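You operate a simulated robot arm through the tools that you are given. There is no shell and no other tool. Be economical: measure what you need, move in short steps, check, and stop when the job is done.

Carry out the task below with a simulated robot arm. There is one attempt and no reset: what you move stays moved.

TASK
Pump transmitter P2 up to 3 bar for its test.
Fine: shut it off and vent it first; then vent shut, blue cap on the pump shelf, hose on the nipple, flat green handle shut.
Where things are to end (x, y in the base frame): blue cap within 0.06 m of [0.64, -0.18].

It is judged by the outcome, as a careful person would: the job done as asked, and still so three seconds after it is handed in. It fails if anything else is knocked over, pushed out of place, dropped, spilled or broken. Lids that push on must go on centred and level and be pressed home; caps that screw on are set level and turned clockwise until they are tight.

THE ROBOT
A 6-joint arm with a two-finger parallel gripper on a trunk, on a base that drives. Base frame: it is fixed to the floor where the robot stands at the start and does not move with it; the origin is under the middle of the robot, x ahead of it, y to its left, z up. Lengths are in m, angles in degrees, forces in N, time in s.
With the tool pointing down near the work surface it reaches from about 0.42 to 0.86 m from the robot's upright axis, wherever it stands. Its first joint turns from -115.0 to 115.0 degrees. Places, roughly: blue tee handle [0.2, 0.8, 1.1]; brass nipple top [0.8, -0.2, 0.9]; brass screw [1, -0.4, 1.1]; flat green handle [0.9, -0.4, 0.9]; flat white handle [0.6, 0, 1]; flat yellow handle [0, 1.1, 1]; green tee handle [0.2, 0.8, 1]; grey zero button [0.8, 0, 1.3]; orange span button [0.8, 0, 1.2]; pump shelf [0.9, -0.4, 0.9]; red slide switch [1, -0.4, 1.2]; red tee handle [0.1, 0.9, 1.1]; ribbed red knob [0.8, -0.1, 1.4]; small blue knob [1, -0.3, 1.2]; small green button [1, -0.4, 1.3]; small minus button [1, -0.3, 1.3]. Payload 4.2 kg.
Tool frame: the origin (TCP) lies between the finger pads and is the grasp point; the fingertips stand 0.023 m ahead of it; z points along the fingers, y is the line along which they close. The gripper opens to 0.094 m. The fingers are 0.038 m wide and 0.01 m thick; the gripper's body (0.054 by 0.096 m) begins 0.039 m behind the TCP.
Orientation is that of the tool frame in the base frame, as a unit quaternion [w, x, y, z]. With the fingers straight down and closing along the base's y, the tool's x points along the base's -x, its y along +y and its z along -z.

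THE INTERFACE
- The arm moves only by the tool apply_moves. Its argument "rows" is a list of rows, each a list of 7 numbers: the turn, a rotation vector about the tool's x, y, z in degrees, then the shift along the tool's x, y, z in cm, then the gripper command, from -1 (shut) to 1 (fully open), values between in proportion. In form: [[rx, ry, rz, x, y, z, jaw], ...]. A call has 1 to 8 rows; each row shifts and turns the commanded pose from where the row before left it, along the tool's axes as they then stand. Each row takes 0.2 s and may step no farther than 0.05 m and 8.6 degrees from the row before; otherwise, or with a gripper value out of range, the whole call is refused. A pose out of reach is approached as far as the arm can. The call stops where the force on the tool passes 40 N (or 10 N more than at its start, if that is more) or the arm is blocked; 0.2 s more then pass. The fingers move at their own pace (about 0.108 m/s each) and stop on an object; they squeeze with about 39 N. The grip force told is the motor's: it shows also when the fingers shut on nothing. Time passes only in rows, and 0.2 s behind the last, so rows that do not move let the fingers close. The reply holds the time, the measured pose of the TCP, the force on the tool along the base axes, the opening and the grip force, in the units named above and with some noise, with the torque about the TCP (base axes, N m) and any sound that the robot's microphone picked up, and new pictures: "show" is both (left out), scene, wrist or none.
- Cameras (640 x 400 px; columns grow to the right, rows downward): "scene" is now at [0.224, 0.1689, 1.5221]; the picture's right is [-0.41, -0.91, 0.00], its down [-0.51, 0.23, -0.82] and it looks along [0.75, -0.34, -0.57] (base axes); focal length 295 px, centre (320, 200). "wrist" rides on the gripper at [0.086, 0.016, -0.075] in the tool frame; the picture's right is [-0.18, 0.98, 0.00], its down [-0.58, -0.11, -0.81] and it looks along [-0.79, -0.15, 0.59] (tool axes); focal length 243 px, centre (320, 200).
- move_column(by): slides the trunk up (or, below 0, down) by that many m; the arm and the scene camera ride with it, the base frame stays. It gives what a move gives, with no picture.
- steer(legs): drives the robot by 1 to 6 legs, each [ahead, turn to the left] in m and degrees, along the robot's own axes; the way and the turn of a leg run together, so that a leg with both is an arc; at most 1.5 m and 180 degrees a leg. The arm and the cameras ride along, it lands a little off, and it stops where it bumps. It gives what a move gives, and a new picture of the scene camera.
- pan_tilt(pan, tilt): turns the head with the scene camera to pan (to the left, within 80 degrees either way) and tilt (down, from -29 to 69), counted from straight ahead of the robot. It gives what a move gives, and a new picture of the scene camera.
- measure_at(camera, pixels): for up to 12 pixels [column, row] of the newest picture of that camera ("zoom" is the newest enlarged one), the place [x, y, z] in the base frame of the surface seen there, good to about 0.002 m, but the place of the scene camera against the robot may be out by one fixed shift of up to 0.018 m in any direction. The clock stands still meanwhile.
- enlarge(camera, box): a new picture of the part [left, top, right, bottom] of that camera's present view, enlarged. The clock stands still meanwhile.
- sign_off(): hands the job in; it is judged then, once.

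Keep the steps short. Do not move on a guess: measure, check each grasp and each placing, and mend mistakes. In all there are 80 turns and 260 pictures (those below and enlarged ones count). Leave the gripper open and the arm clear of the work at the hand-in unless told otherwise, and finish with a single line.

The tools are called after "Emit:" by a JSON object that holds its "method" and its "body". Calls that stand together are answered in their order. apply_moves: Moves the arm, as the interface text tells. Its arguments: {"type":"object","properties":{"rows":{"type":"array"},"show":{"type":"string","enum":["both","scene","wrist","none"]}},"required":["rows"]} The other tools are called the same way: move_column (by) slides the trunk up or down; steer (legs) drives the base; pan_tilt (pan, tilt) turns the head that bears the scene camera; measure_at (camera, pixels) gives the place of the surface under pixels of a picture; enlarge (camera, box) takes an enlarged picture of a part of a camera's view; sign_off () hands the job in.

At the start:

```text
clock: 0.0
tool_pos: [0.6035, 0.0162, 1.2522]
tool_rot: [0.0, -0.001, 1.0, 0.001]
ft_force: [0.7, 0.5, 0.7]
moment: [0.0, -0.02, -0.01]
grip_width: 0.0939
finger_force: 0.2
trunk travel left (down, up): [-0.875, 0.115]
robot x, y, heading: [0.0012, -0.0002, -0.1]
head pan, tilt: [-24.4, 34.4]
```

scene: 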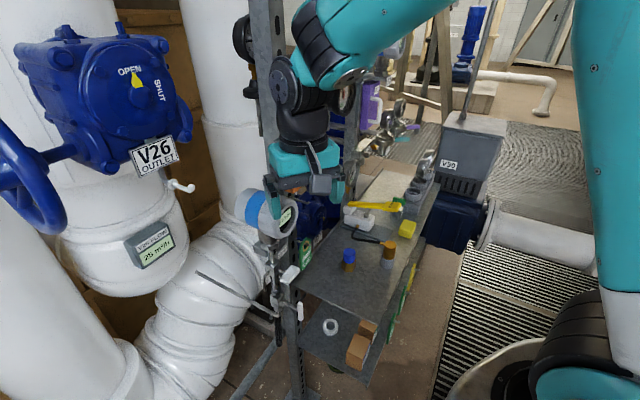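
wrist: 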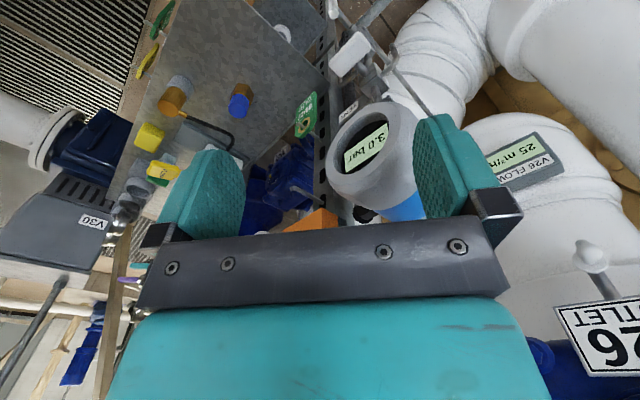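

I see a shelf with blue and amber caps, a transmitter and valves. I'll enlarge to identify the parts.

Emit:
{"method": "enlarge", "body": {"camera": "scene", "box": [180, 170, 340, 350]}}

Emit:
{"method": "enlarge", "body": {"camera": "scene", "box": [300, 90, 500, 390]}}

Emit:
{"method": "enlarge", "body": {"camera": "wrist", "box": [100, 0, 440, 230]}}

```text
2.22 times, centred on (260, 260) of scene
```

zoom: 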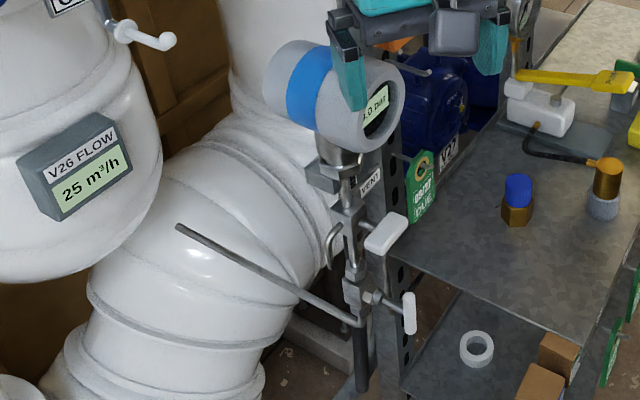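

```text
1.33 times, centred on (400, 240) of scene
```

zoom: 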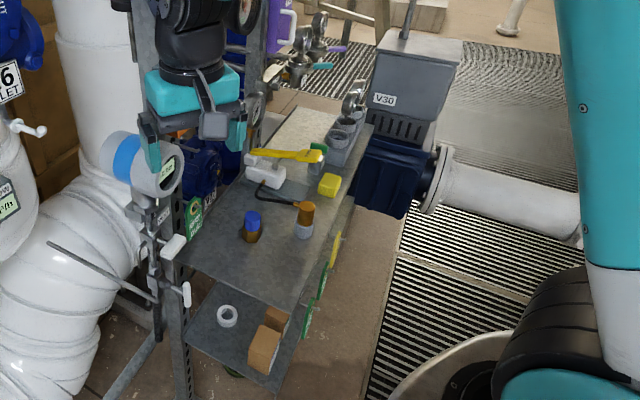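

```text
1.74 times, centred on (270, 115) of wrist
```

zoom: 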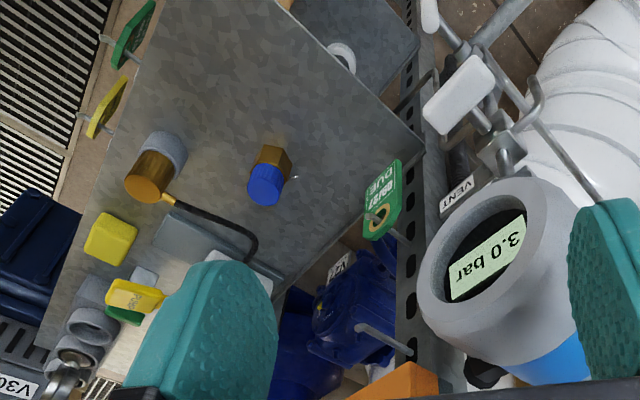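

The arm hides the rack. I'll measure key parts and enlarge the pump area.

Emit:
{"method": "enlarge", "body": {"camera": "scene", "box": [330, 150, 450, 270]}}

Emit:
{"method": "measure_at", "body": {"camera": "scene", "pixels": [[349, 251], [349, 264], [388, 246], [387, 264], [289, 274], [299, 311], [285, 218], [365, 300], [310, 278], [370, 205], [405, 228], [320, 290]]}}

Emit:
{"method": "enlarge", "body": {"camera": "scene", "box": [230, 210, 320, 340]}}

```text
3.33 times, centred on (390, 210) of scene
```

zoom: 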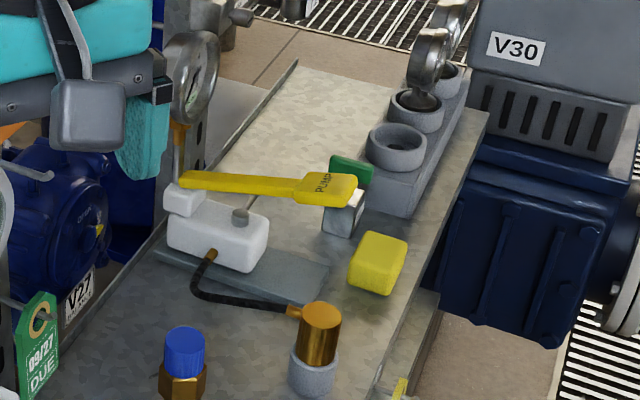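

```text
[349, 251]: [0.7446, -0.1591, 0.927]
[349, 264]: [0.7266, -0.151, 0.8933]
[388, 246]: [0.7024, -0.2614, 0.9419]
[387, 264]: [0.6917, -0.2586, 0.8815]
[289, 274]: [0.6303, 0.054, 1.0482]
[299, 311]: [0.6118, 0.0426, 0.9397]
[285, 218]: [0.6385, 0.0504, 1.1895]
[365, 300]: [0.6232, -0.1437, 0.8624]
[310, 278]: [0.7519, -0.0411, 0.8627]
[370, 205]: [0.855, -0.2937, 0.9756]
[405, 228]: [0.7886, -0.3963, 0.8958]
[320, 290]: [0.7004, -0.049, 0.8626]
```

```text
3.08 times, centred on (275, 275) of scene
```

zoom: 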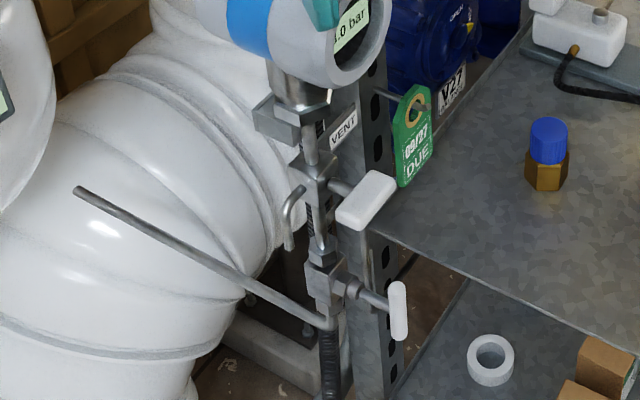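

The transmitter head sits right beneath the gripper; I'll retreat up and back, then look around.

Emit:
{"method": "apply_moves", "body": {"rows": [[0, 0, 0, 0, 0, -4, 1], [0, 0, 0, 4, 0, -2, 1], [0, 0, 0, 4, 0, 0, 1], [0, 0, 0, 4, 0, 0, 1], [0, 0, 0, 4, 0, 0, 1]], "show": "both"}}

Emit:
{"method": "pan_tilt", "body": {"pan": 60, "tilt": 25}}

Emit:
{"method": "pan_tilt", "body": {"pan": -20, "tilt": 5}}

```text
clock: 1.2
tool_pos: [0.4444, 0.0162, 1.316]
tool_rot: [0.0, 0.0, 1.0, 0.0]
ft_force: [0.0, -0.1, 0.7]
moment: [0.01, 0.02, 0.04]
grip_width: 0.0941
finger_force: 0.0
trunk travel left (down, up): [-0.875, 0.115]
robot x, y, heading: [0.004, -0.0, 0.1]
head pan, tilt: [-24.4, 34.4]
```

scene: 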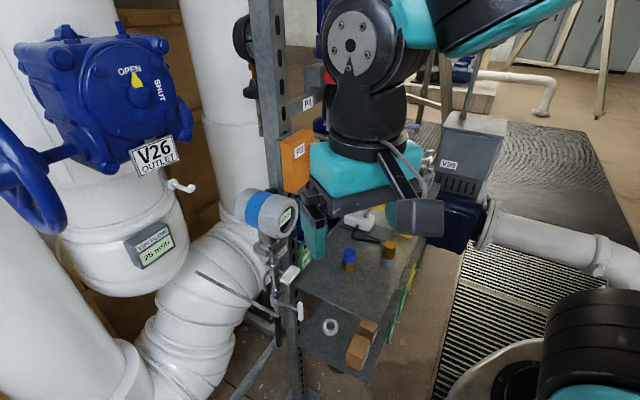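
wrist: 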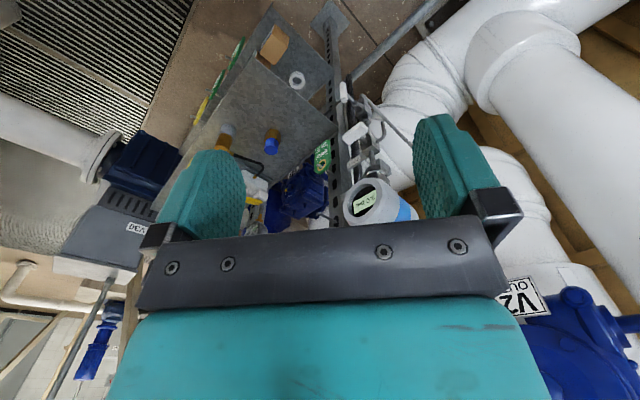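

```text
clock: 2.8
tool_pos: [0.4448, 0.0155, 1.3158]
tool_rot: [0.0, 0.0, 1.0, 0.0]
ft_force: [0.6, 0.8, -0.8]
moment: [-0.02, 0.0, -0.02]
grip_width: 0.094
finger_force: 0.1
trunk travel left (down, up): [-0.875, 0.115]
robot x, y, heading: [0.0036, -0.001, -0.3]
head pan, tilt: [60.0, 25.0]
```

scene: 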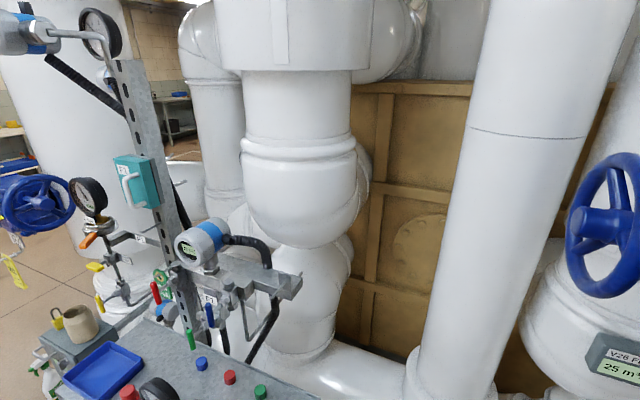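

```text
clock: 4.3
tool_pos: [0.4453, 0.0157, 1.3168]
tool_rot: [0.0, 0.0, 1.0, 0.0]
ft_force: [0.4, 0.4, -0.2]
moment: [0.05, 0.0, -0.04]
grip_width: 0.0939
finger_force: 0.1
trunk travel left (down, up): [-0.875, 0.115]
robot x, y, heading: [0.0015, -0.0007, 0.2]
head pan, tilt: [-20.0, 5.0]
```

scene: 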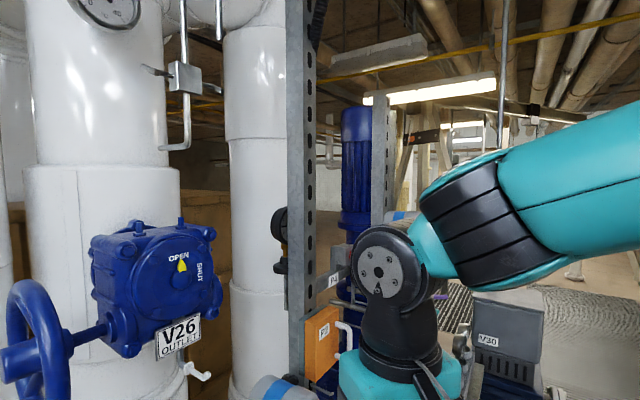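

There's an orange box labelled at about (323,330) and a P-label at (334,283). Enlarging; also I need arm out of the view.

Emit:
{"method": "enlarge", "body": {"camera": "scene", "box": [280, 250, 400, 400]}}

Emit:
{"method": "pan_tilt", "body": {"pan": 55, "tilt": 35}}

Emit:
{"method": "enlarge", "body": {"camera": "scene", "box": [0, 0, 320, 200]}}

Emit:
{"method": "enlarge", "body": {"camera": "scene", "box": [0, 200, 320, 400]}}

```text
2.67 times, centred on (340, 325) of scene
```

zoom: 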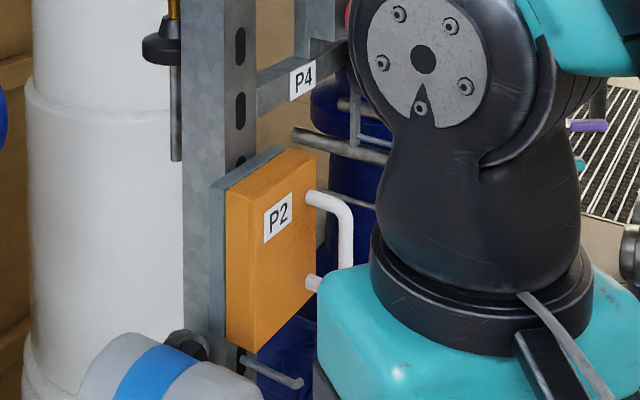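

```text
clock: 5.8
tool_pos: [0.4452, 0.0152, 1.3157]
tool_rot: [0.001, 0.0, 1.0, 0.0]
ft_force: [1.1, 0.1, -0.2]
moment: [0.0, 0.02, -0.03]
grip_width: 0.0942
finger_force: 0.1
trunk travel left (down, up): [-0.875, 0.115]
robot x, y, heading: [0.0001, 0.0002, 0.0]
head pan, tilt: [55.0, 35.0]
```

scene: 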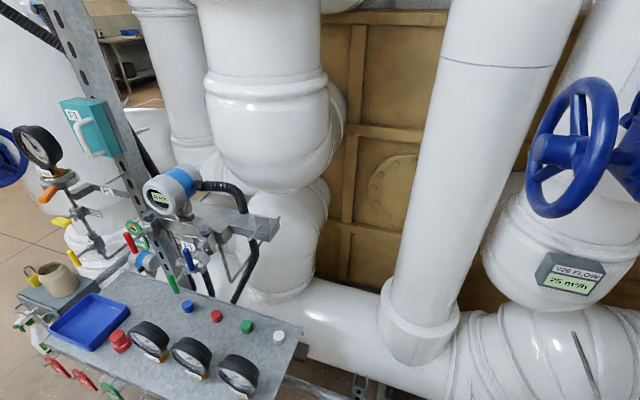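

```text
2.00 times, centred on (160, 100) of scene
```

zoom: 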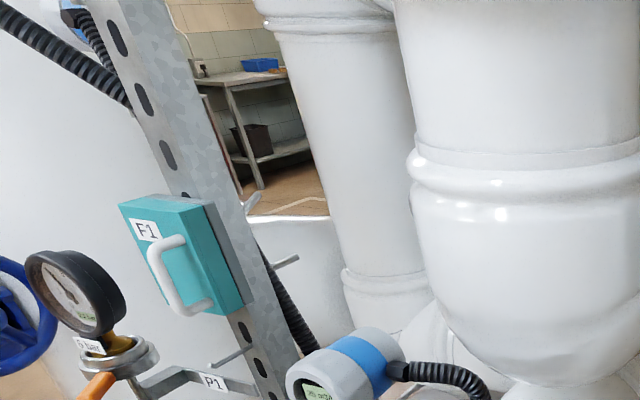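

```text
2.00 times, centred on (160, 300) of scene
```

zoom: 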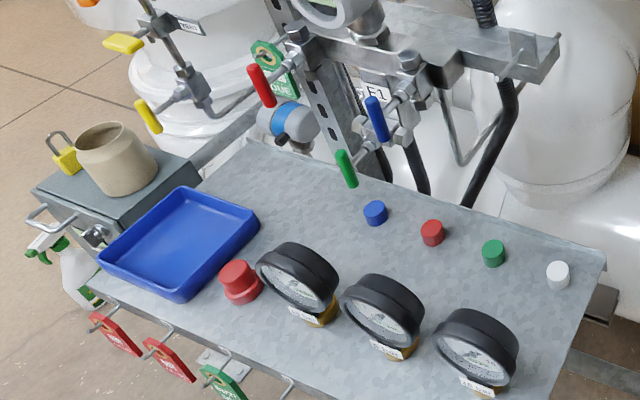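

This rack is P2. Now swing the arm aside to the right, keeping height, to clear the view.

Emit:
{"method": "apply_moves", "body": {"rows": [[0, 0, 0, 0, -4.8, 0, 1], [0, 0, 0, 0, -4.8, 0, 1], [0, 0, 0, 0, -4.8, 0, 1], [0, 0, 0, 2.5, -4, 0, 1], [0, 0, 0, 2.5, -4, 0, 1], [0, 0, 0, 2.5, -4, 0, 1], [0, 0, 0, 2.5, -4, 0, 1], [0, 0, 0, 3, -3.5, 0, 1]], "show": "none"}}

Emit:
{"method": "pan_tilt", "body": {"pan": -22, "tilt": 22}}

```text
clock: 7.6
tool_pos: [0.3252, -0.3276, 1.3055]
tool_rot: [0.0, -0.001, 1.0, 0.0]
ft_force: [-0.6, 0.3, -0.2]
moment: [0.0, -0.01, -0.02]
grip_width: 0.0941
finger_force: 0.0
out of reach, approached as far as the arm can: row 4, 5
trunk travel left (down, up): [-0.875, 0.115]
robot x, y, heading: [0.0018, 0.0017, 0.0]
head pan, tilt: [55.0, 35.0]
```

```text
clock: 9.1
tool_pos: [0.3246, -0.3272, 1.306]
tool_rot: [0.001, 0.0, 1.0, 0.0]
ft_force: [0.0, -0.5, 0.2]
moment: [0.01, 0.01, 0.03]
grip_width: 0.0938
finger_force: 0.1
trunk travel left (down, up): [-0.875, 0.115]
robot x, y, heading: [-0.0026, 0.0002, -0.0]
head pan, tilt: [-22.0, 22.0]
```

scene: 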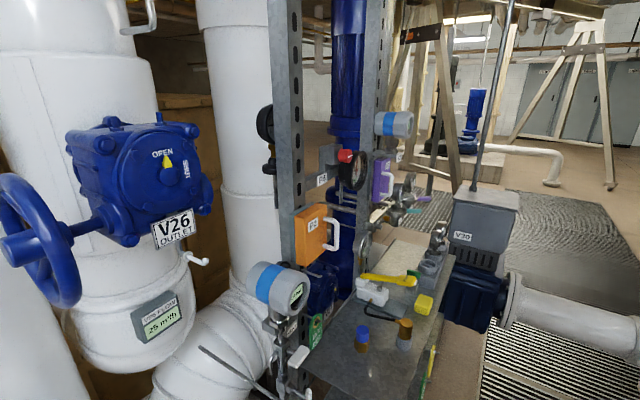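

Good view. Enlarging the pump, the right rack, and the transmitter.

Emit:
{"method": "enlarge", "body": {"camera": "scene", "box": [300, 90, 460, 230]}}

Emit:
{"method": "enlarge", "body": {"camera": "scene", "box": [330, 220, 460, 360]}}

Emit:
{"method": "enlarge", "body": {"camera": "scene", "box": [235, 250, 345, 400]}}

```text
2.86 times, centred on (380, 160) of scene
```

zoom: 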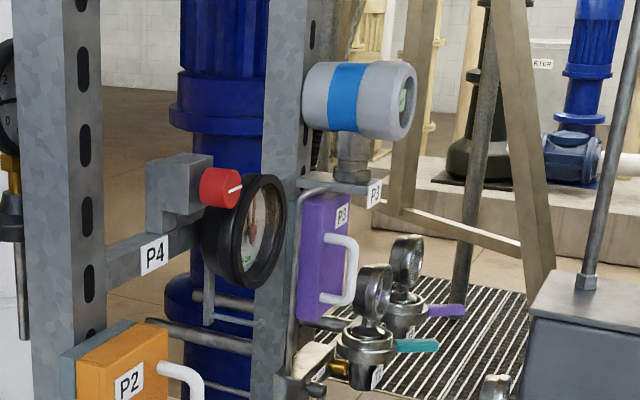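

```text
2.86 times, centred on (395, 290) of scene
```

zoom: 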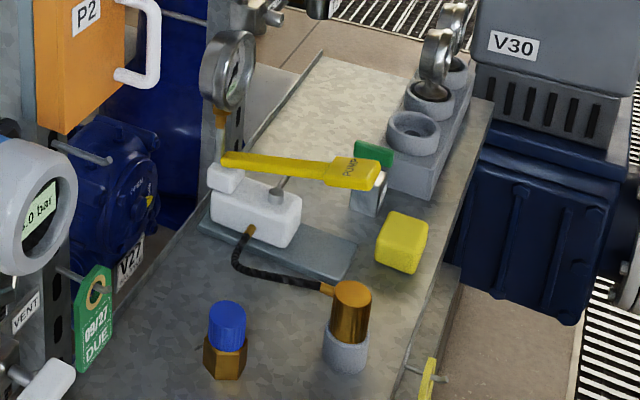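

```text
2.67 times, centred on (290, 325) of scene
```

zoom: 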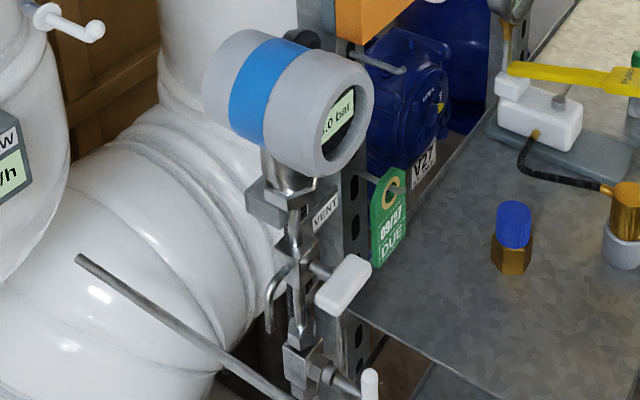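

I'll measure the two white handles and their stems in this newest zoom.

Emit:
{"method": "measure_at", "body": {"camera": "zoom", "pixels": [[320, 302], [362, 262], [343, 285], [370, 378], [348, 383], [318, 268], [300, 262], [300, 365], [271, 310], [336, 100], [295, 190], [360, 350]]}}

Emit:
{"method": "pan_tilt", "body": {"pan": -15, "tilt": 40}}

Emit:
{"method": "enlarge", "body": {"camera": "scene", "box": [250, 160, 350, 260]}}

```text
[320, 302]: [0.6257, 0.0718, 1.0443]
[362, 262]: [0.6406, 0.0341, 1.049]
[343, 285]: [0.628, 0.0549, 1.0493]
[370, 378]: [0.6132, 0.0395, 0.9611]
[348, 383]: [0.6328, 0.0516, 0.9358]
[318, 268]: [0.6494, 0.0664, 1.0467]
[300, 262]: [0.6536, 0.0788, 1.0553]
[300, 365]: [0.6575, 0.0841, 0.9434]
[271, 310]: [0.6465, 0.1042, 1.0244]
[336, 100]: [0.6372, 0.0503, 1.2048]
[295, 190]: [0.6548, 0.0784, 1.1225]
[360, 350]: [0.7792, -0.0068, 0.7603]
```

```text
clock: 9.9
tool_pos: [0.3251, -0.3277, 1.3059]
tool_rot: [0.0, 0.0, 1.0, 0.0]
ft_force: [0.2, 0.0, 0.5]
moment: [-0.01, -0.03, 0.03]
grip_width: 0.0938
finger_force: 0.0
trunk travel left (down, up): [-0.875, 0.115]
robot x, y, heading: [0.0017, 0.0002, 0.1]
head pan, tilt: [-15.0, 40.0]
```

scene: 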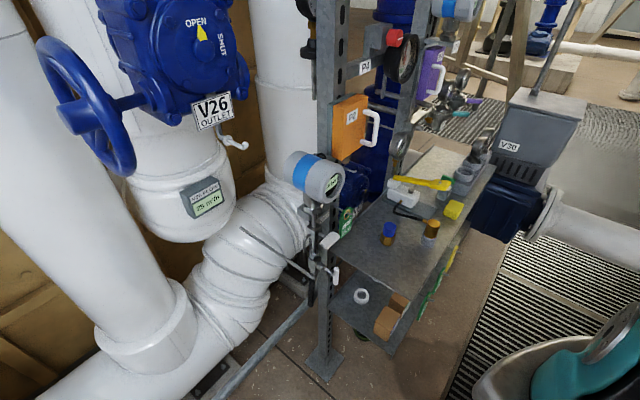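

```text
4.00 times, centred on (300, 210) of scene
```

zoom: 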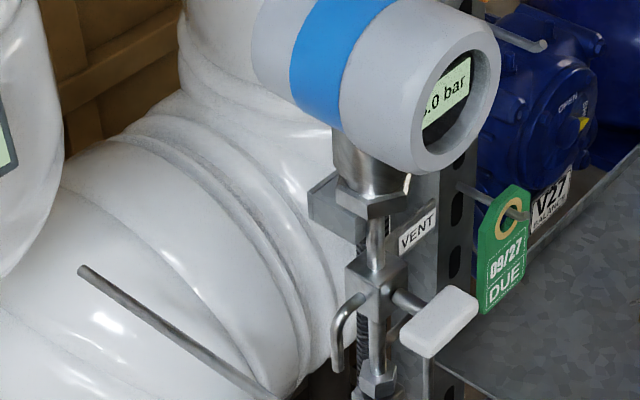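

The upper handle lies horizontal beside the "VENT" label and spout (vent shut). The lower one is vertical, in line, so the isolator is open. I'll back off 0.2 m to get room for a horizontal approach.

Emit:
{"method": "steer", "body": {"legs": [[-0.2, 0]]}}

Emit:
{"method": "apply_moves", "body": {"rows": [[0, -8.5, 0, 0, 0, 0, 1], [0, -8.5, 0, 0, 0, 0, 1]], "show": "none"}}

```text
clock: 11.5
tool_pos: [0.1273, -0.3263, 1.3064]
tool_rot: [-0.001, -0.004, 1.0, 0.0]
ft_force: [-0.6, 0.0, 0.2]
moment: [0.0, -0.02, 0.0]
grip_width: 0.094
finger_force: 0.0
trunk travel left (down, up): [-0.875, 0.115]
robot x, y, heading: [-0.2037, -0.0014, 0.3]
head pan, tilt: [-15.0, 40.0]
```

scene: 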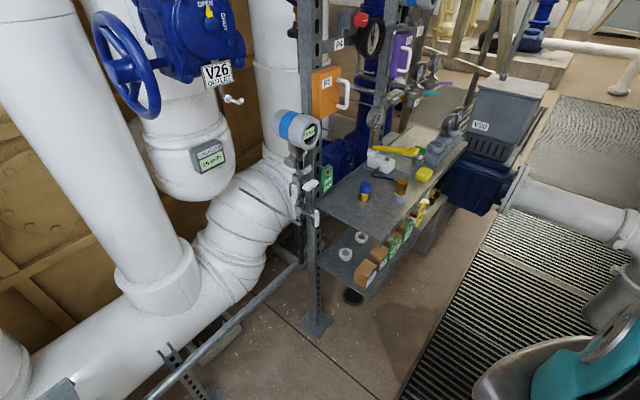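

```text
clock: 12.1
tool_pos: [0.128, -0.3278, 1.3068]
tool_rot: [0.149, -0.005, 0.989, 0.002]
ft_force: [-0.3, 0.0, 0.3]
moment: [-0.01, 0.01, -0.04]
grip_width: 0.094
finger_force: 0.1
trunk travel left (down, up): [-0.875, 0.115]
robot x, y, heading: [-0.1979, -0.0009, 0.1]
head pan, tilt: [-15.0, 40.0]
```

Tilting the right way. Move forward first, then finish the pitch.

Emit:
{"method": "apply_moves", "body": {"rows": [[0, 0, 0, -4.3, 2, 1.3, 1], [0, 0, 0, -4.3, 2, 1.3, 1], [0, 0, 0, -4.3, 2, 1.3, 1], [0, 0, 0, -4.3, 2, 1.3, 1], [0, -8.5, 0, -4.3, 2, 1.3, 1], [0, -8.5, 0, 0, 0, 0, 1], [0, -8.5, 0, 0, 0, 0, 1], [0, -8.5, 0, 0, 0, 0, 1]], "show": "none"}}

Emit:
{"method": "apply_moves", "body": {"rows": [[0, -8.5, 0, 0, 2, 0, 1], [0, -8.5, 0, 0, 2, 0, 1], [0, -8.5, 0, 0, 2, 0, 1], [0, -8.5, 0, 0, 2, 0, 1], [0, -5, 0, 0, 2, 0, 1]], "show": "wrist"}}

```text
clock: 13.9
tool_pos: [0.3531, -0.2241, 1.3063]
tool_rot: [0.431, -0.004, 0.902, 0.002]
ft_force: [0.6, 0.4, -0.9]
moment: [0.0, -0.01, -0.06]
grip_width: 0.094
finger_force: 0.0
trunk travel left (down, up): [-0.875, 0.115]
robot x, y, heading: [-0.1998, 0.0026, 0.6]
head pan, tilt: [-15.0, 40.0]
```

```text
clock: 15.1
tool_pos: [0.4529, -0.1714, 1.3627]
tool_rot: [0.707, -0.002, 0.707, 0.002]
ft_force: [-0.3, -0.6, 0.1]
moment: [0.0, -0.01, -0.01]
grip_width: 0.0939
finger_force: 0.1
out of reach, approached as far as the arm can: row 1, 2, 3, 4, 5
trunk travel left (down, up): [-0.875, 0.115]
robot x, y, heading: [-0.1974, -0.0, 0.4]
head pan, tilt: [-15.0, 40.0]
```

wrist: 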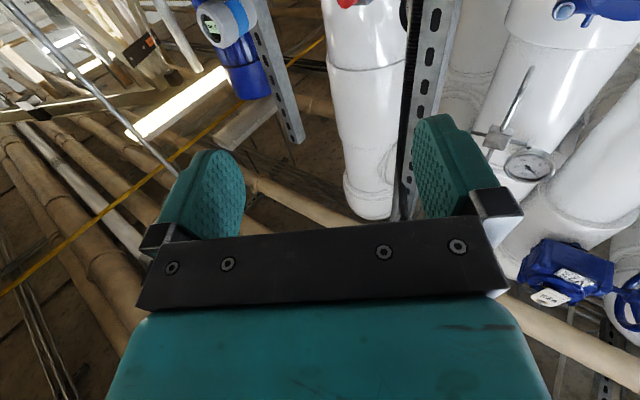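

Pose is horizontal now. I'll lower the trunk to handle height.

Emit:
{"method": "move_column", "body": {"by": -0.36}}

Emit:
{"method": "apply_moves", "body": {"rows": [[0, 0, 0, 0, 0, 0.5, 1]], "show": "both"}}

```text
clock: 18.6
tool_pos: [0.4535, -0.1717, 1.0025]
tool_rot: [0.707, -0.003, 0.707, 0.003]
ft_force: [-0.1, 0.6, -0.4]
moment: [-0.05, 0.01, -0.04]
grip_width: 0.094
finger_force: 0.1
trunk travel left (down, up): [-0.515, 0.475]
robot x, y, heading: [-0.2006, 0.0045, 0.1]
head pan, tilt: [-15.0, 40.0]
```

```text
clock: 19.0
tool_pos: [0.4572, -0.1712, 1.0021]
tool_rot: [0.707, -0.003, 0.707, 0.003]
ft_force: [0.0, 0.1, -1.0]
moment: [0.01, 0.0, -0.04]
grip_width: 0.0942
finger_force: 0.1
trunk travel left (down, up): [-0.515, 0.475]
robot x, y, heading: [-0.1981, 0.0005, 0.5]
head pan, tilt: [-15.0, 40.0]
```

scene: 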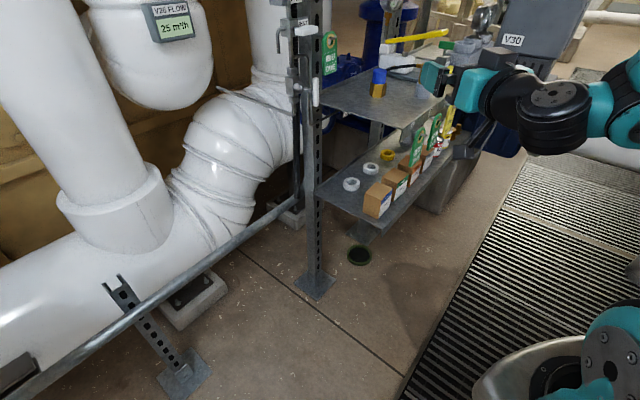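
wrist: 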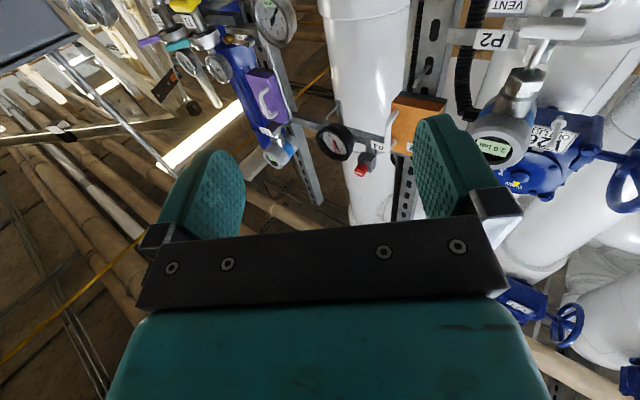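

"P2" is on the bracket – confirmed. Next: slide left to in front of the lower handle and yaw toward its stem; level the head camera too.

Emit:
{"method": "apply_moves", "body": {"rows": [[0, 0, 0, 1, 4.3, 0, 1], [0, 0, 0, 1, 4.3, 0, 1], [0, 0, 0, 1, 4.3, 0, 1], [0, 0, 0, 1, 4.3, 0, 1], [-7.3, 0, 0, 1, 0, 0, 1], [-7.3, 0, 0, 0, 0, 0, 1], [-7.4, 0, 0, 0, 0, 0, 1]], "show": "wrist"}}

Emit:
{"method": "pan_tilt", "body": {"pan": -10, "tilt": 14}}

```text
clock: 20.6
tool_pos: [0.4649, -0.0594, 0.9423]
tool_rot: [0.694, -0.139, 0.693, 0.139]
ft_force: [-0.3, 0.1, -0.9]
moment: [0.0, 0.05, 0.0]
grip_width: 0.0938
finger_force: 0.2
out of reach, approached as far as the arm can: row 1, 2, 3, 4, 5, 6, 7
trunk travel left (down, up): [-0.515, 0.475]
robot x, y, heading: [-0.1982, -0.0017, 0.3]
head pan, tilt: [-15.0, 40.0]
```

wrist: 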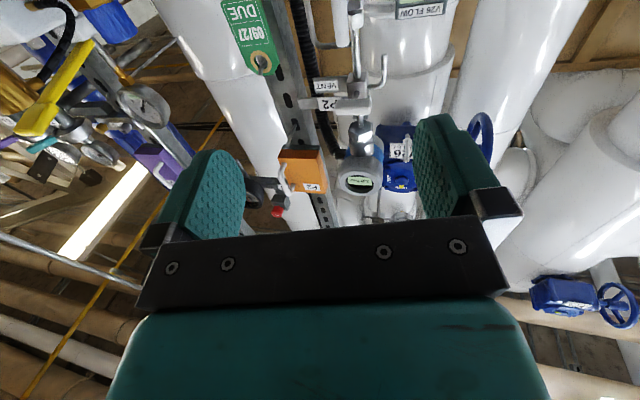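

```text
clock: 21.5
tool_pos: [0.4653, -0.059, 0.9437]
tool_rot: [0.694, -0.137, 0.693, 0.137]
ft_force: [0.5, -0.7, -0.3]
moment: [-0.02, 0.01, 0.05]
grip_width: 0.094
finger_force: 0.0
trunk travel left (down, up): [-0.515, 0.475]
robot x, y, heading: [-0.1972, 0.0012, 0.3]
head pan, tilt: [-10.0, 14.0]
```

scene: 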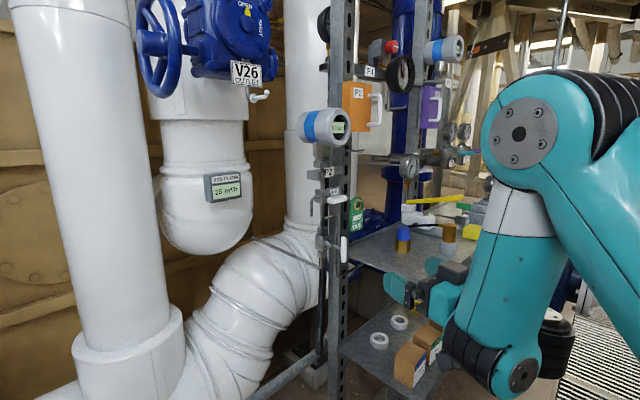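

I'm at the near limit; going forward is fine. Zoom on both views of the handles.

Emit:
{"method": "enlarge", "body": {"camera": "wrist", "box": [270, 0, 450, 112]}}

Emit:
{"method": "enlarge", "body": {"camera": "scene", "box": [290, 160, 380, 280]}}

```text
3.56 times, centred on (360, 56) of wrist
```

zoom: 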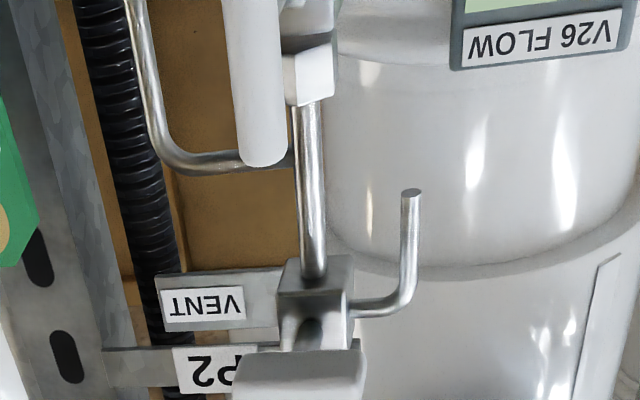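

```text
3.33 times, centred on (335, 220) of scene
```

zoom: 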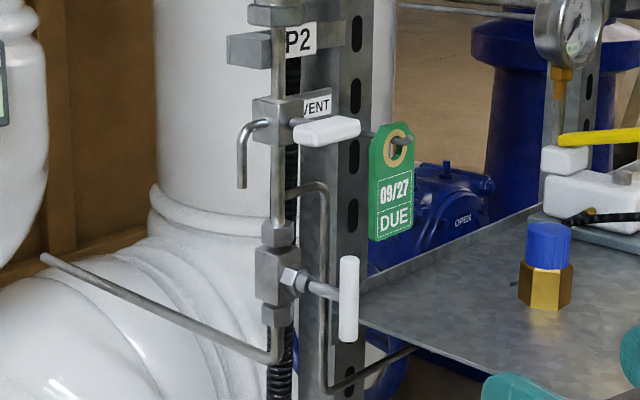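

Measure handles via the wrist camera (no calibration offset) and the scene zoom for comparison.

Emit:
{"method": "measure_at", "body": {"camera": "wrist", "pixels": [[342, 3], [342, 20], [342, 42], [338, 22], [347, 22], [359, 22], [340, 108], [355, 108], [370, 108], [355, 101], [358, 85], [380, 85]]}}

Emit:
{"method": "measure_at", "body": {"camera": "zoom", "pixels": [[349, 260], [349, 300], [349, 338], [315, 287], [272, 285], [300, 130], [328, 132], [355, 127], [272, 125], [243, 180], [290, 125], [546, 255]]}}

```text
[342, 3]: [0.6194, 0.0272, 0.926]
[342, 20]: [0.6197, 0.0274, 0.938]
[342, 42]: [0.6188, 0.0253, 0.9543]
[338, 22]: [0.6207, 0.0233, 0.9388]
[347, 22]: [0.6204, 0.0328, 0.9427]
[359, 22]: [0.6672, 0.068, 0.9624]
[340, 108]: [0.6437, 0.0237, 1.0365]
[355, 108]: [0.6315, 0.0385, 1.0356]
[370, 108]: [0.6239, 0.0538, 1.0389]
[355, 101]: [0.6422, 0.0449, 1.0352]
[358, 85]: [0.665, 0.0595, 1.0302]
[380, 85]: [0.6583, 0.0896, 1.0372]
```

```text
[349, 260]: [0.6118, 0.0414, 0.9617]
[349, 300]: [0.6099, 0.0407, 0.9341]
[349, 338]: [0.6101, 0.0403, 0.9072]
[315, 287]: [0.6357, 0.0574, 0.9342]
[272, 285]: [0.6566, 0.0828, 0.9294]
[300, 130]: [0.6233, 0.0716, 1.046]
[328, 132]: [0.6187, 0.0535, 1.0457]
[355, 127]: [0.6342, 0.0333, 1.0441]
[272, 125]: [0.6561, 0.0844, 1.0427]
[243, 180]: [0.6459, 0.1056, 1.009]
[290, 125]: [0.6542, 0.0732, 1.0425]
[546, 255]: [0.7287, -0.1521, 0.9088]
```

I need the stem direction exactly; zoom further on each stem.

Emit:
{"method": "enlarge", "body": {"camera": "scene", "box": [320, 225, 352, 265]}}

Emit:
{"method": "measure_at", "body": {"camera": "zoom", "pixels": [[235, 200], [260, 200], [290, 210], [310, 215], [335, 225], [360, 230], [395, 200], [420, 200], [440, 200], [120, 150], [160, 150], [200, 150]]}}

Emit:
{"method": "enlarge", "body": {"camera": "scene", "box": [315, 180, 347, 220]}}

```text
10.00 times, centred on (336, 245) of scene
```

zoom: 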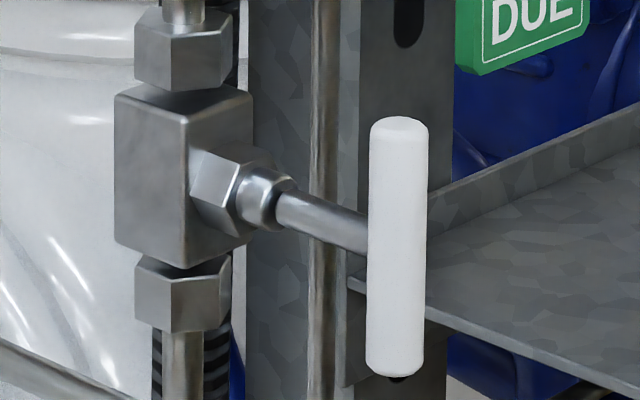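

```text
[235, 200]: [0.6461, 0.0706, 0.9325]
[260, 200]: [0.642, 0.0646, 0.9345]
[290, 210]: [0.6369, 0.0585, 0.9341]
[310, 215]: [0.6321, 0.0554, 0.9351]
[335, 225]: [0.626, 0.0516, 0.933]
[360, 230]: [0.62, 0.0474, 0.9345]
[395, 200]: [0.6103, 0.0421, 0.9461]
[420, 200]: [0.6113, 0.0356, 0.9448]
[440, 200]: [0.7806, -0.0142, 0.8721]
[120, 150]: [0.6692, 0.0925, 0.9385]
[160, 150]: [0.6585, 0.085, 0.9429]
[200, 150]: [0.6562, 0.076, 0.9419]
```

```text
10.00 times, centred on (331, 200) of scene
```

zoom: 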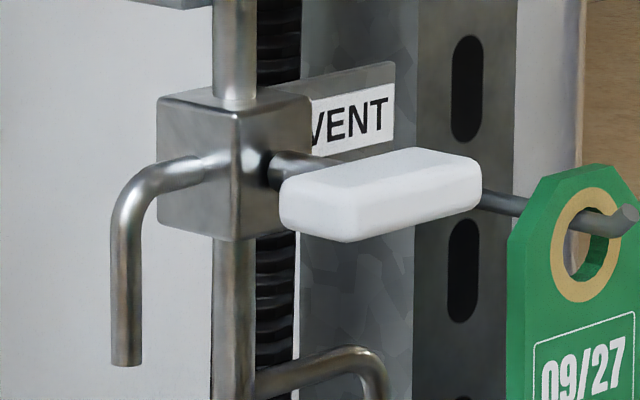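

Stem axis is about 33° left of forward; scene camera is offset roughly (+0.01,-0.012) against the wrist. I'll yaw to 33° and stand off 10 cm on the lower stem's axis, with a half-open jaw.

Emit:
{"method": "apply_moves", "body": {"rows": [[-5.4, 0, 0, 0, 0, 1, -0.1], [-5.4, 0, 0, 0, 0, 1, -0.1], [0, 0, 0, 0.65, -0.7, 2.7, -0.1], [0, 0, 0, 0.65, -0.7, 2.7, -0.1]], "show": "both"}}

Emit:
{"method": "enlarge", "body": {"camera": "wrist", "box": [230, 0, 430, 125]}}

```text
clock: 22.5
tool_pos: [0.4934, -0.0176, 0.8922]
tool_rot: [0.679, -0.201, 0.677, 0.202]
ft_force: [0.6, -0.2, 0.2]
moment: [-0.01, -0.01, -0.04]
grip_width: 0.0426
finger_force: 0.0
out of reach, approached as far as the arm can: row 1, 2, 3, 4
trunk travel left (down, up): [-0.515, 0.475]
robot x, y, heading: [-0.2035, 0.0003, 0.4]
head pan, tilt: [-10.0, 14.0]
```

scene: 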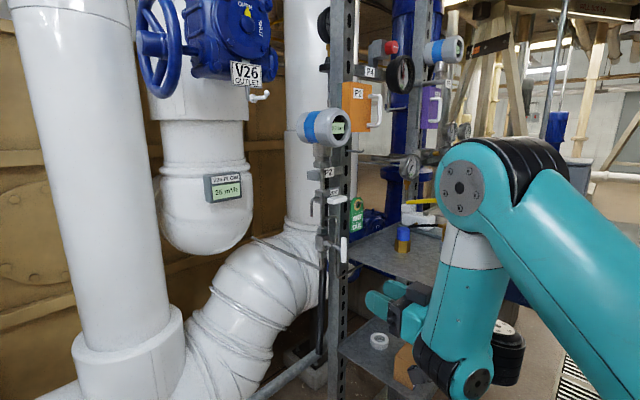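
wrist: 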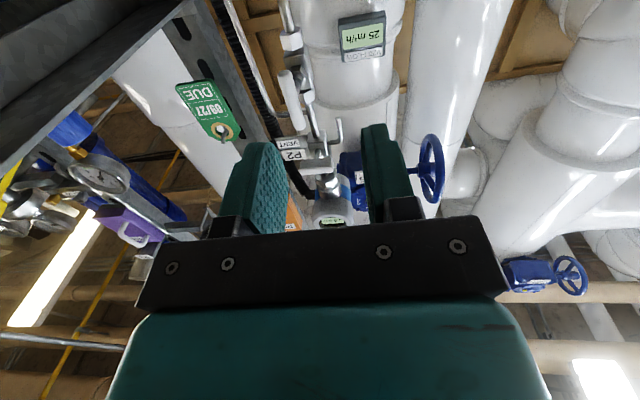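

```text
3.20 times, centred on (330, 62) of wrist
```

zoom: 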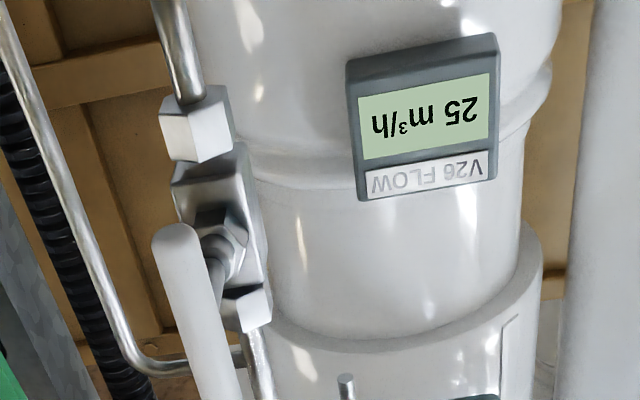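

Too close for the wrist. Back up 0.12 m, then return to the standoff.

Emit:
{"method": "steer", "body": {"legs": [[-0.12, 0]]}}

Emit:
{"method": "apply_moves", "body": {"rows": [[0, 0, 0, -1.2, 0, 3, -0.1]], "show": "none"}}

```text
clock: 23.8
tool_pos: [0.3765, -0.0095, 0.9912]
tool_rot: [0.768, -0.2, 0.567, 0.219]
ft_force: [3.1, 1.3, -3.4]
moment: [0.18, -0.22, 0.03]
grip_width: 0.0425
finger_force: 0.2
trunk travel left (down, up): [-0.515, 0.475]
robot x, y, heading: [-0.313, -0.0002, 1.3]
head pan, tilt: [-10.0, 14.0]
stopped in leg 1: the robot was blocked; the commanded pose is now the measured one
```

scene: 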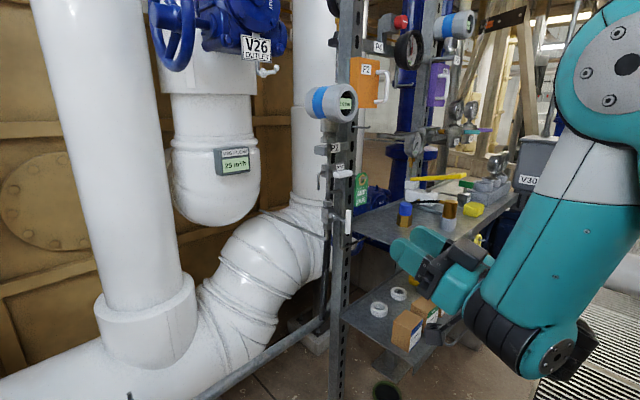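

```text
clock: 24.2
tool_pos: [0.3621, 0.0077, 1.0493]
tool_rot: [0.808, -0.198, 0.505, 0.229]
ft_force: [3.2, 0.9, -3.2]
moment: [0.14, -0.27, 0.08]
grip_width: 0.0423
finger_force: 0.0
trunk travel left (down, up): [-0.515, 0.475]
robot x, y, heading: [-0.3131, 0.0035, 1.5]
head pan, tilt: [-10.0, 14.0]
stopped in row 1: the arm was blocked; the commanded pose is now the measured one
```

Something blocked the arm. Look before moving again.

Emit:
{"method": "apply_moves", "body": {"rows": [[0, 0, 0, 0, 0, 0, -0.1]], "show": "both"}}

Emit:
{"method": "pan_tilt", "body": {"pan": -45, "tilt": 45}}

```text
clock: 24.8
tool_pos: [0.3387, 0.0109, 1.099]
tool_rot: [0.85, -0.2, 0.431, 0.227]
ft_force: [4.0, 1.1, -3.5]
moment: [0.16, -0.27, 0.08]
grip_width: 0.0424
finger_force: 0.1
trunk travel left (down, up): [-0.515, 0.475]
robot x, y, heading: [-0.3142, 0.0027, 1.4]
head pan, tilt: [-10.0, 14.0]
stopped in row 1: the arm was blocked; the commanded pose is now the measured one
```

scene: 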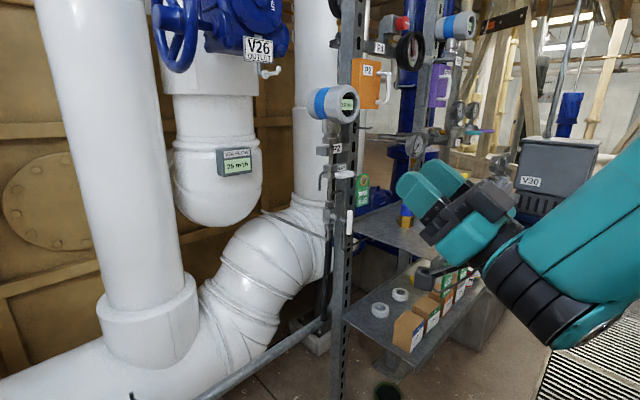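
wrist: 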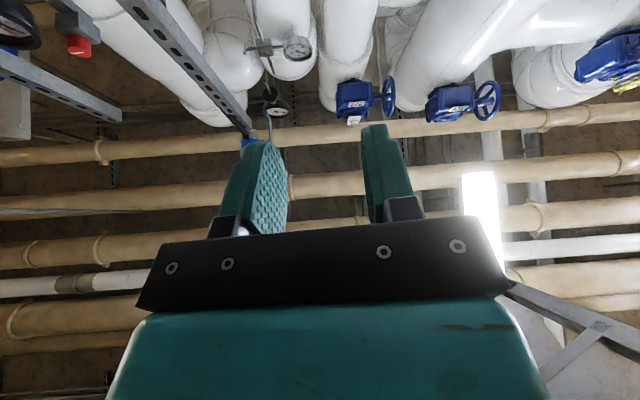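

```text
clock: 25.8
tool_pos: [0.3369, 0.0069, 1.1004]
tool_rot: [0.851, -0.2, 0.431, 0.225]
ft_force: [0.0, 0.1, 0.0]
moment: [0.0, 0.05, 0.01]
grip_width: 0.0422
finger_force: 0.1
trunk travel left (down, up): [-0.515, 0.475]
robot x, y, heading: [-0.3117, 0.001, 1.6]
head pan, tilt: [-45.0, 45.0]
```

scene: 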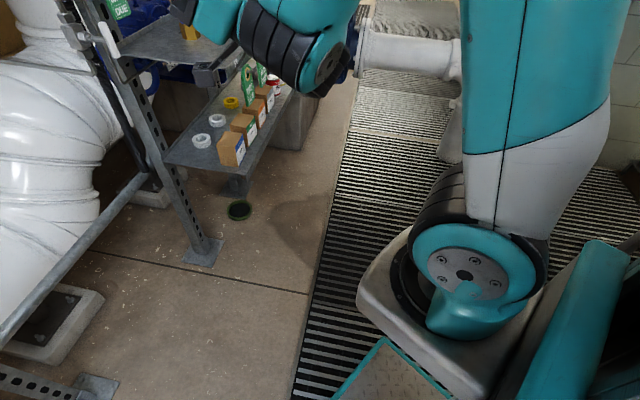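

Force is back to zero, items look undisturbed; it was the arm folding on itself. Rotate back to horizontal while extending forward.

Emit:
{"method": "apply_moves", "body": {"rows": [[0.7, 6.8, 1.6, 1, 0, 2.5, -0.1], [0.7, 6.8, 1.6, 1, 0, 2.5, -0.1], [0.7, 6.8, 1.6, 1, 0, 2.5, -0.1], [0.7, 6.8, 1.6, 1, 0, 2.5, -0.1], [0.7, 6.8, 1.6, 1, 0, 2.5, -0.1]], "show": "scene"}}

Emit:
{"method": "pan_tilt", "body": {"pan": -10, "tilt": 20}}

```text
clock: 26.2
tool_pos: [0.3216, 0.0328, 1.1364]
tool_rot: [0.851, -0.197, 0.425, 0.238]
ft_force: [3.9, 0.6, -3.2]
moment: [0.16, -0.28, 0.1]
grip_width: 0.0423
finger_force: 0.1
trunk travel left (down, up): [-0.515, 0.475]
robot x, y, heading: [-0.3129, 0.002, 1.5]
head pan, tilt: [-45.0, 45.0]
stopped in row 1: the arm was blocked; the commanded pose is now the measured one
```

scene: 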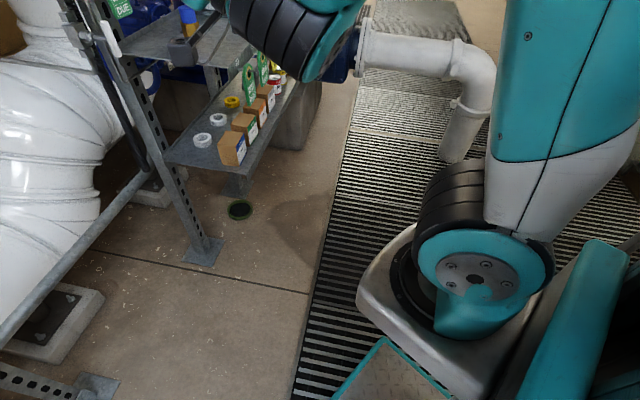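

```text
clock: 27.2
tool_pos: [0.3195, 0.0304, 1.1371]
tool_rot: [0.851, -0.197, 0.425, 0.236]
ft_force: [-0.2, -1.1, -0.4]
moment: [0.02, 0.01, 0.01]
grip_width: 0.0423
finger_force: 0.0
trunk travel left (down, up): [-0.515, 0.475]
robot x, y, heading: [-0.3087, 0.0034, 1.9]
head pan, tilt: [-10.0, 20.0]
```

scene: 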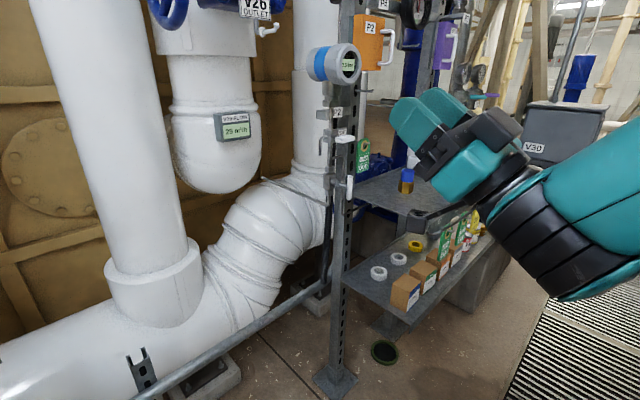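

Try a pure translation outward (base +x, slightly right and down) in one step to see if the arm responds.

Emit:
{"method": "apply_moves", "body": {"rows": [[0, 0, 0, 2.1, -2.3, 0.9, -0.1]], "show": "none"}}

Emit:
{"method": "pan_tilt", "body": {"pan": -60, "tilt": 5}}

```text
clock: 27.6
tool_pos: [0.3013, 0.0297, 1.1638]
tool_rot: [0.878, -0.199, 0.37, 0.23]
ft_force: [4.6, 1.8, -3.3]
moment: [0.16, -0.3, 0.12]
grip_width: 0.0423
finger_force: 0.2
trunk travel left (down, up): [-0.515, 0.475]
robot x, y, heading: [-0.3147, 0.0048, 1.8]
head pan, tilt: [-10.0, 20.0]
stopped in row 1: the arm was blocked; the commanded pose is now the measured one
```

```text
clock: 28.8
tool_pos: [0.2996, 0.0263, 1.1654]
tool_rot: [0.878, -0.198, 0.371, 0.228]
ft_force: [-0.4, 0.4, 0.0]
moment: [0.02, 0.01, 0.01]
grip_width: 0.0422
finger_force: 0.0
trunk travel left (down, up): [-0.515, 0.475]
robot x, y, heading: [-0.3157, 0.003, 1.9]
head pan, tilt: [-60.0, 5.0]
```

scene: 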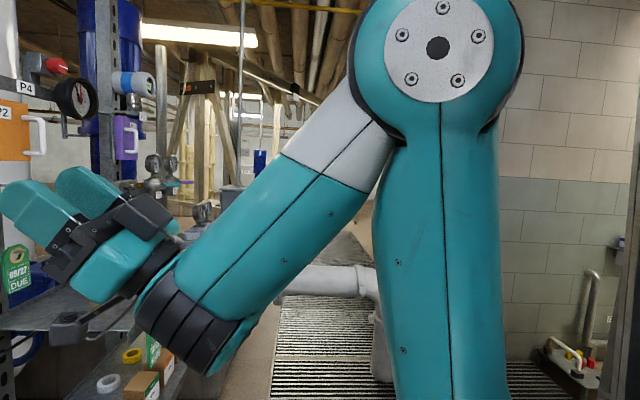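

Even a zero command moved it upward: the arm seems to be shifting to another joint solution. There's free space around; do null steps and watch where it settles.

Emit:
{"method": "apply_moves", "body": {"rows": [[0, 0, 0, 0, 0, 0, -0.1]], "show": "none"}}

Emit:
{"method": "apply_moves", "body": {"rows": [[0, 0, 0, 0, 0, 0, -0.1]], "show": "scene"}}

```text
clock: 29.4
tool_pos: [0.2685, 0.0351, 1.2011]
tool_rot: [0.899, -0.203, 0.316, 0.226]
ft_force: [4.5, 2.5, -3.9]
moment: [0.16, -0.33, 0.12]
grip_width: 0.0424
finger_force: 0.0
trunk travel left (down, up): [-0.515, 0.475]
robot x, y, heading: [-0.3129, 0.0065, 2.0]
head pan, tilt: [-60.0, 5.0]
stopped in row 1: the arm was blocked; the commanded pose is now the measured one
```

```text
clock: 30.0
tool_pos: [0.2316, 0.0403, 1.2367]
tool_rot: [0.914, -0.205, 0.269, 0.222]
ft_force: [4.1, 3.0, -3.7]
moment: [0.22, -0.3, 0.12]
grip_width: 0.0422
finger_force: 0.1
trunk travel left (down, up): [-0.515, 0.475]
robot x, y, heading: [-0.3091, 0.0043, 2.1]
head pan, tilt: [-60.0, 5.0]
stopped in row 1: the arm was blocked; the commanded pose is now the measured one
```

scene: 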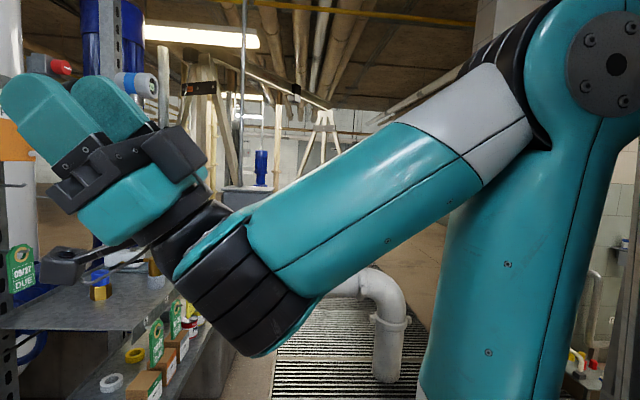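

The shoulder is leaning back. Test whether a trunk move behaves normally, and an explicit forward/down command.

Emit:
{"method": "move_column", "body": {"by": 0.2}}

Emit:
{"method": "apply_moves", "body": {"rows": [[0, 8, 0, 2, 0, 0, -0.1]], "show": "scene"}}

```text
clock: 32.2
tool_pos: [0.2442, 0.0384, 1.4379]
tool_rot: [0.916, -0.203, 0.273, 0.214]
ft_force: [-1.2, 0.6, 0.1]
moment: [-0.02, -0.03, -0.02]
grip_width: 0.0426
finger_force: 0.0
trunk travel left (down, up): [-0.715, 0.275]
robot x, y, heading: [-0.3171, 0.0018, 2.3]
head pan, tilt: [-60.0, 5.0]
```

```text
clock: 32.6
tool_pos: [0.2393, 0.0275, 1.4584]
tool_rot: [0.918, -0.181, 0.311, 0.166]
ft_force: [-1.0, 0.5, -0.6]
moment: [0.04, 0.02, 0.01]
grip_width: 0.0424
finger_force: 0.0
out of reach, approached as far as the arm can: row 1
trunk travel left (down, up): [-0.715, 0.275]
robot x, y, heading: [-0.3144, 0.0005, 2.6]
head pan, tilt: [-60.0, 5.0]
stopped in row 1: the arm was blocked; the commanded pose is now the measured one
```

scene: 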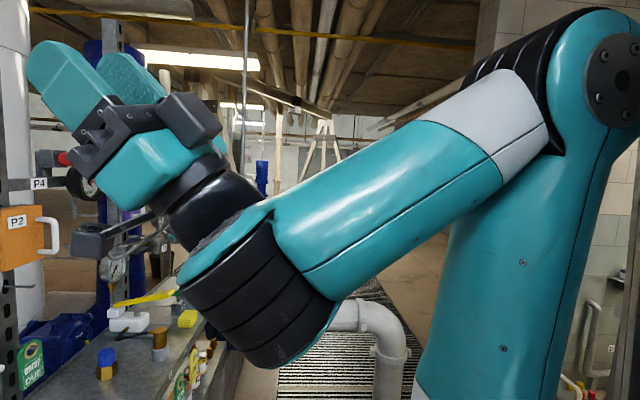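

It rotated this time. Push outward (base forward) now.

Emit:
{"method": "apply_moves", "body": {"rows": [[0, 0, 0, 3.4, -2.3, 0.9, -0.1]], "show": "none"}}

Emit:
{"method": "apply_moves", "body": {"rows": [[0, 0, 0, 3.4, -2.3, 0.9, -0.1]], "show": "none"}}

Emit:
{"method": "apply_moves", "body": {"rows": [[0, 0, 0, 3.4, -2.3, 0.9, -0.1]], "show": "scene"}}

```text
clock: 33.0
tool_pos: [0.2414, 0.0297, 1.4603]
tool_rot: [0.918, -0.165, 0.324, 0.16]
ft_force: [1.1, -1.5, 0.0]
moment: [-0.03, -0.03, 0.05]
grip_width: 0.0423
finger_force: 0.1
trunk travel left (down, up): [-0.715, 0.275]
robot x, y, heading: [-0.3116, 0.0085, 2.0]
head pan, tilt: [-60.0, 5.0]
stopped in row 1: the arm was blocked; the commanded pose is now the measured one
```

```text
clock: 33.4
tool_pos: [0.2497, 0.0142, 1.4571]
tool_rot: [0.928, -0.176, 0.318, 0.083]
ft_force: [1.4, -3.9, 0.2]
moment: [-0.17, -0.1, 0.14]
grip_width: 0.0422
finger_force: 0.0
trunk travel left (down, up): [-0.715, 0.275]
robot x, y, heading: [-0.3071, 0.0082, 2.0]
head pan, tilt: [-60.0, 5.0]
stopped in row 1: the arm was blocked; the commanded pose is now the measured one
```

```text
clock: 33.8
tool_pos: [0.2505, 0.0154, 1.4596]
tool_rot: [0.927, -0.168, 0.326, 0.071]
ft_force: [0.4, -0.5, -0.3]
moment: [0.0, -0.04, 0.0]
grip_width: 0.0421
finger_force: 0.0
trunk travel left (down, up): [-0.715, 0.275]
robot x, y, heading: [-0.3074, 0.0076, 2.4]
head pan, tilt: [-60.0, 5.0]
stopped in row 1: the arm was blocked; the commanded pose is now the measured one
```

scene: 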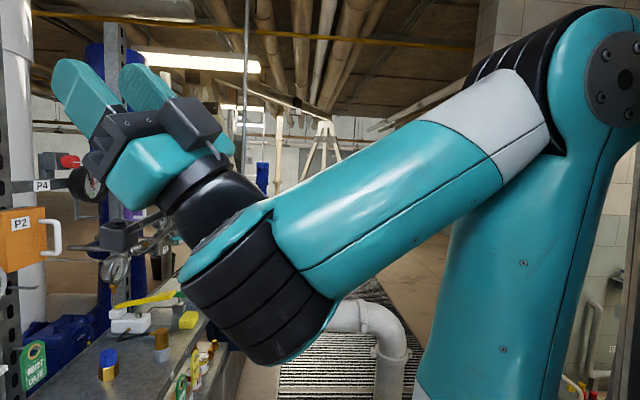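

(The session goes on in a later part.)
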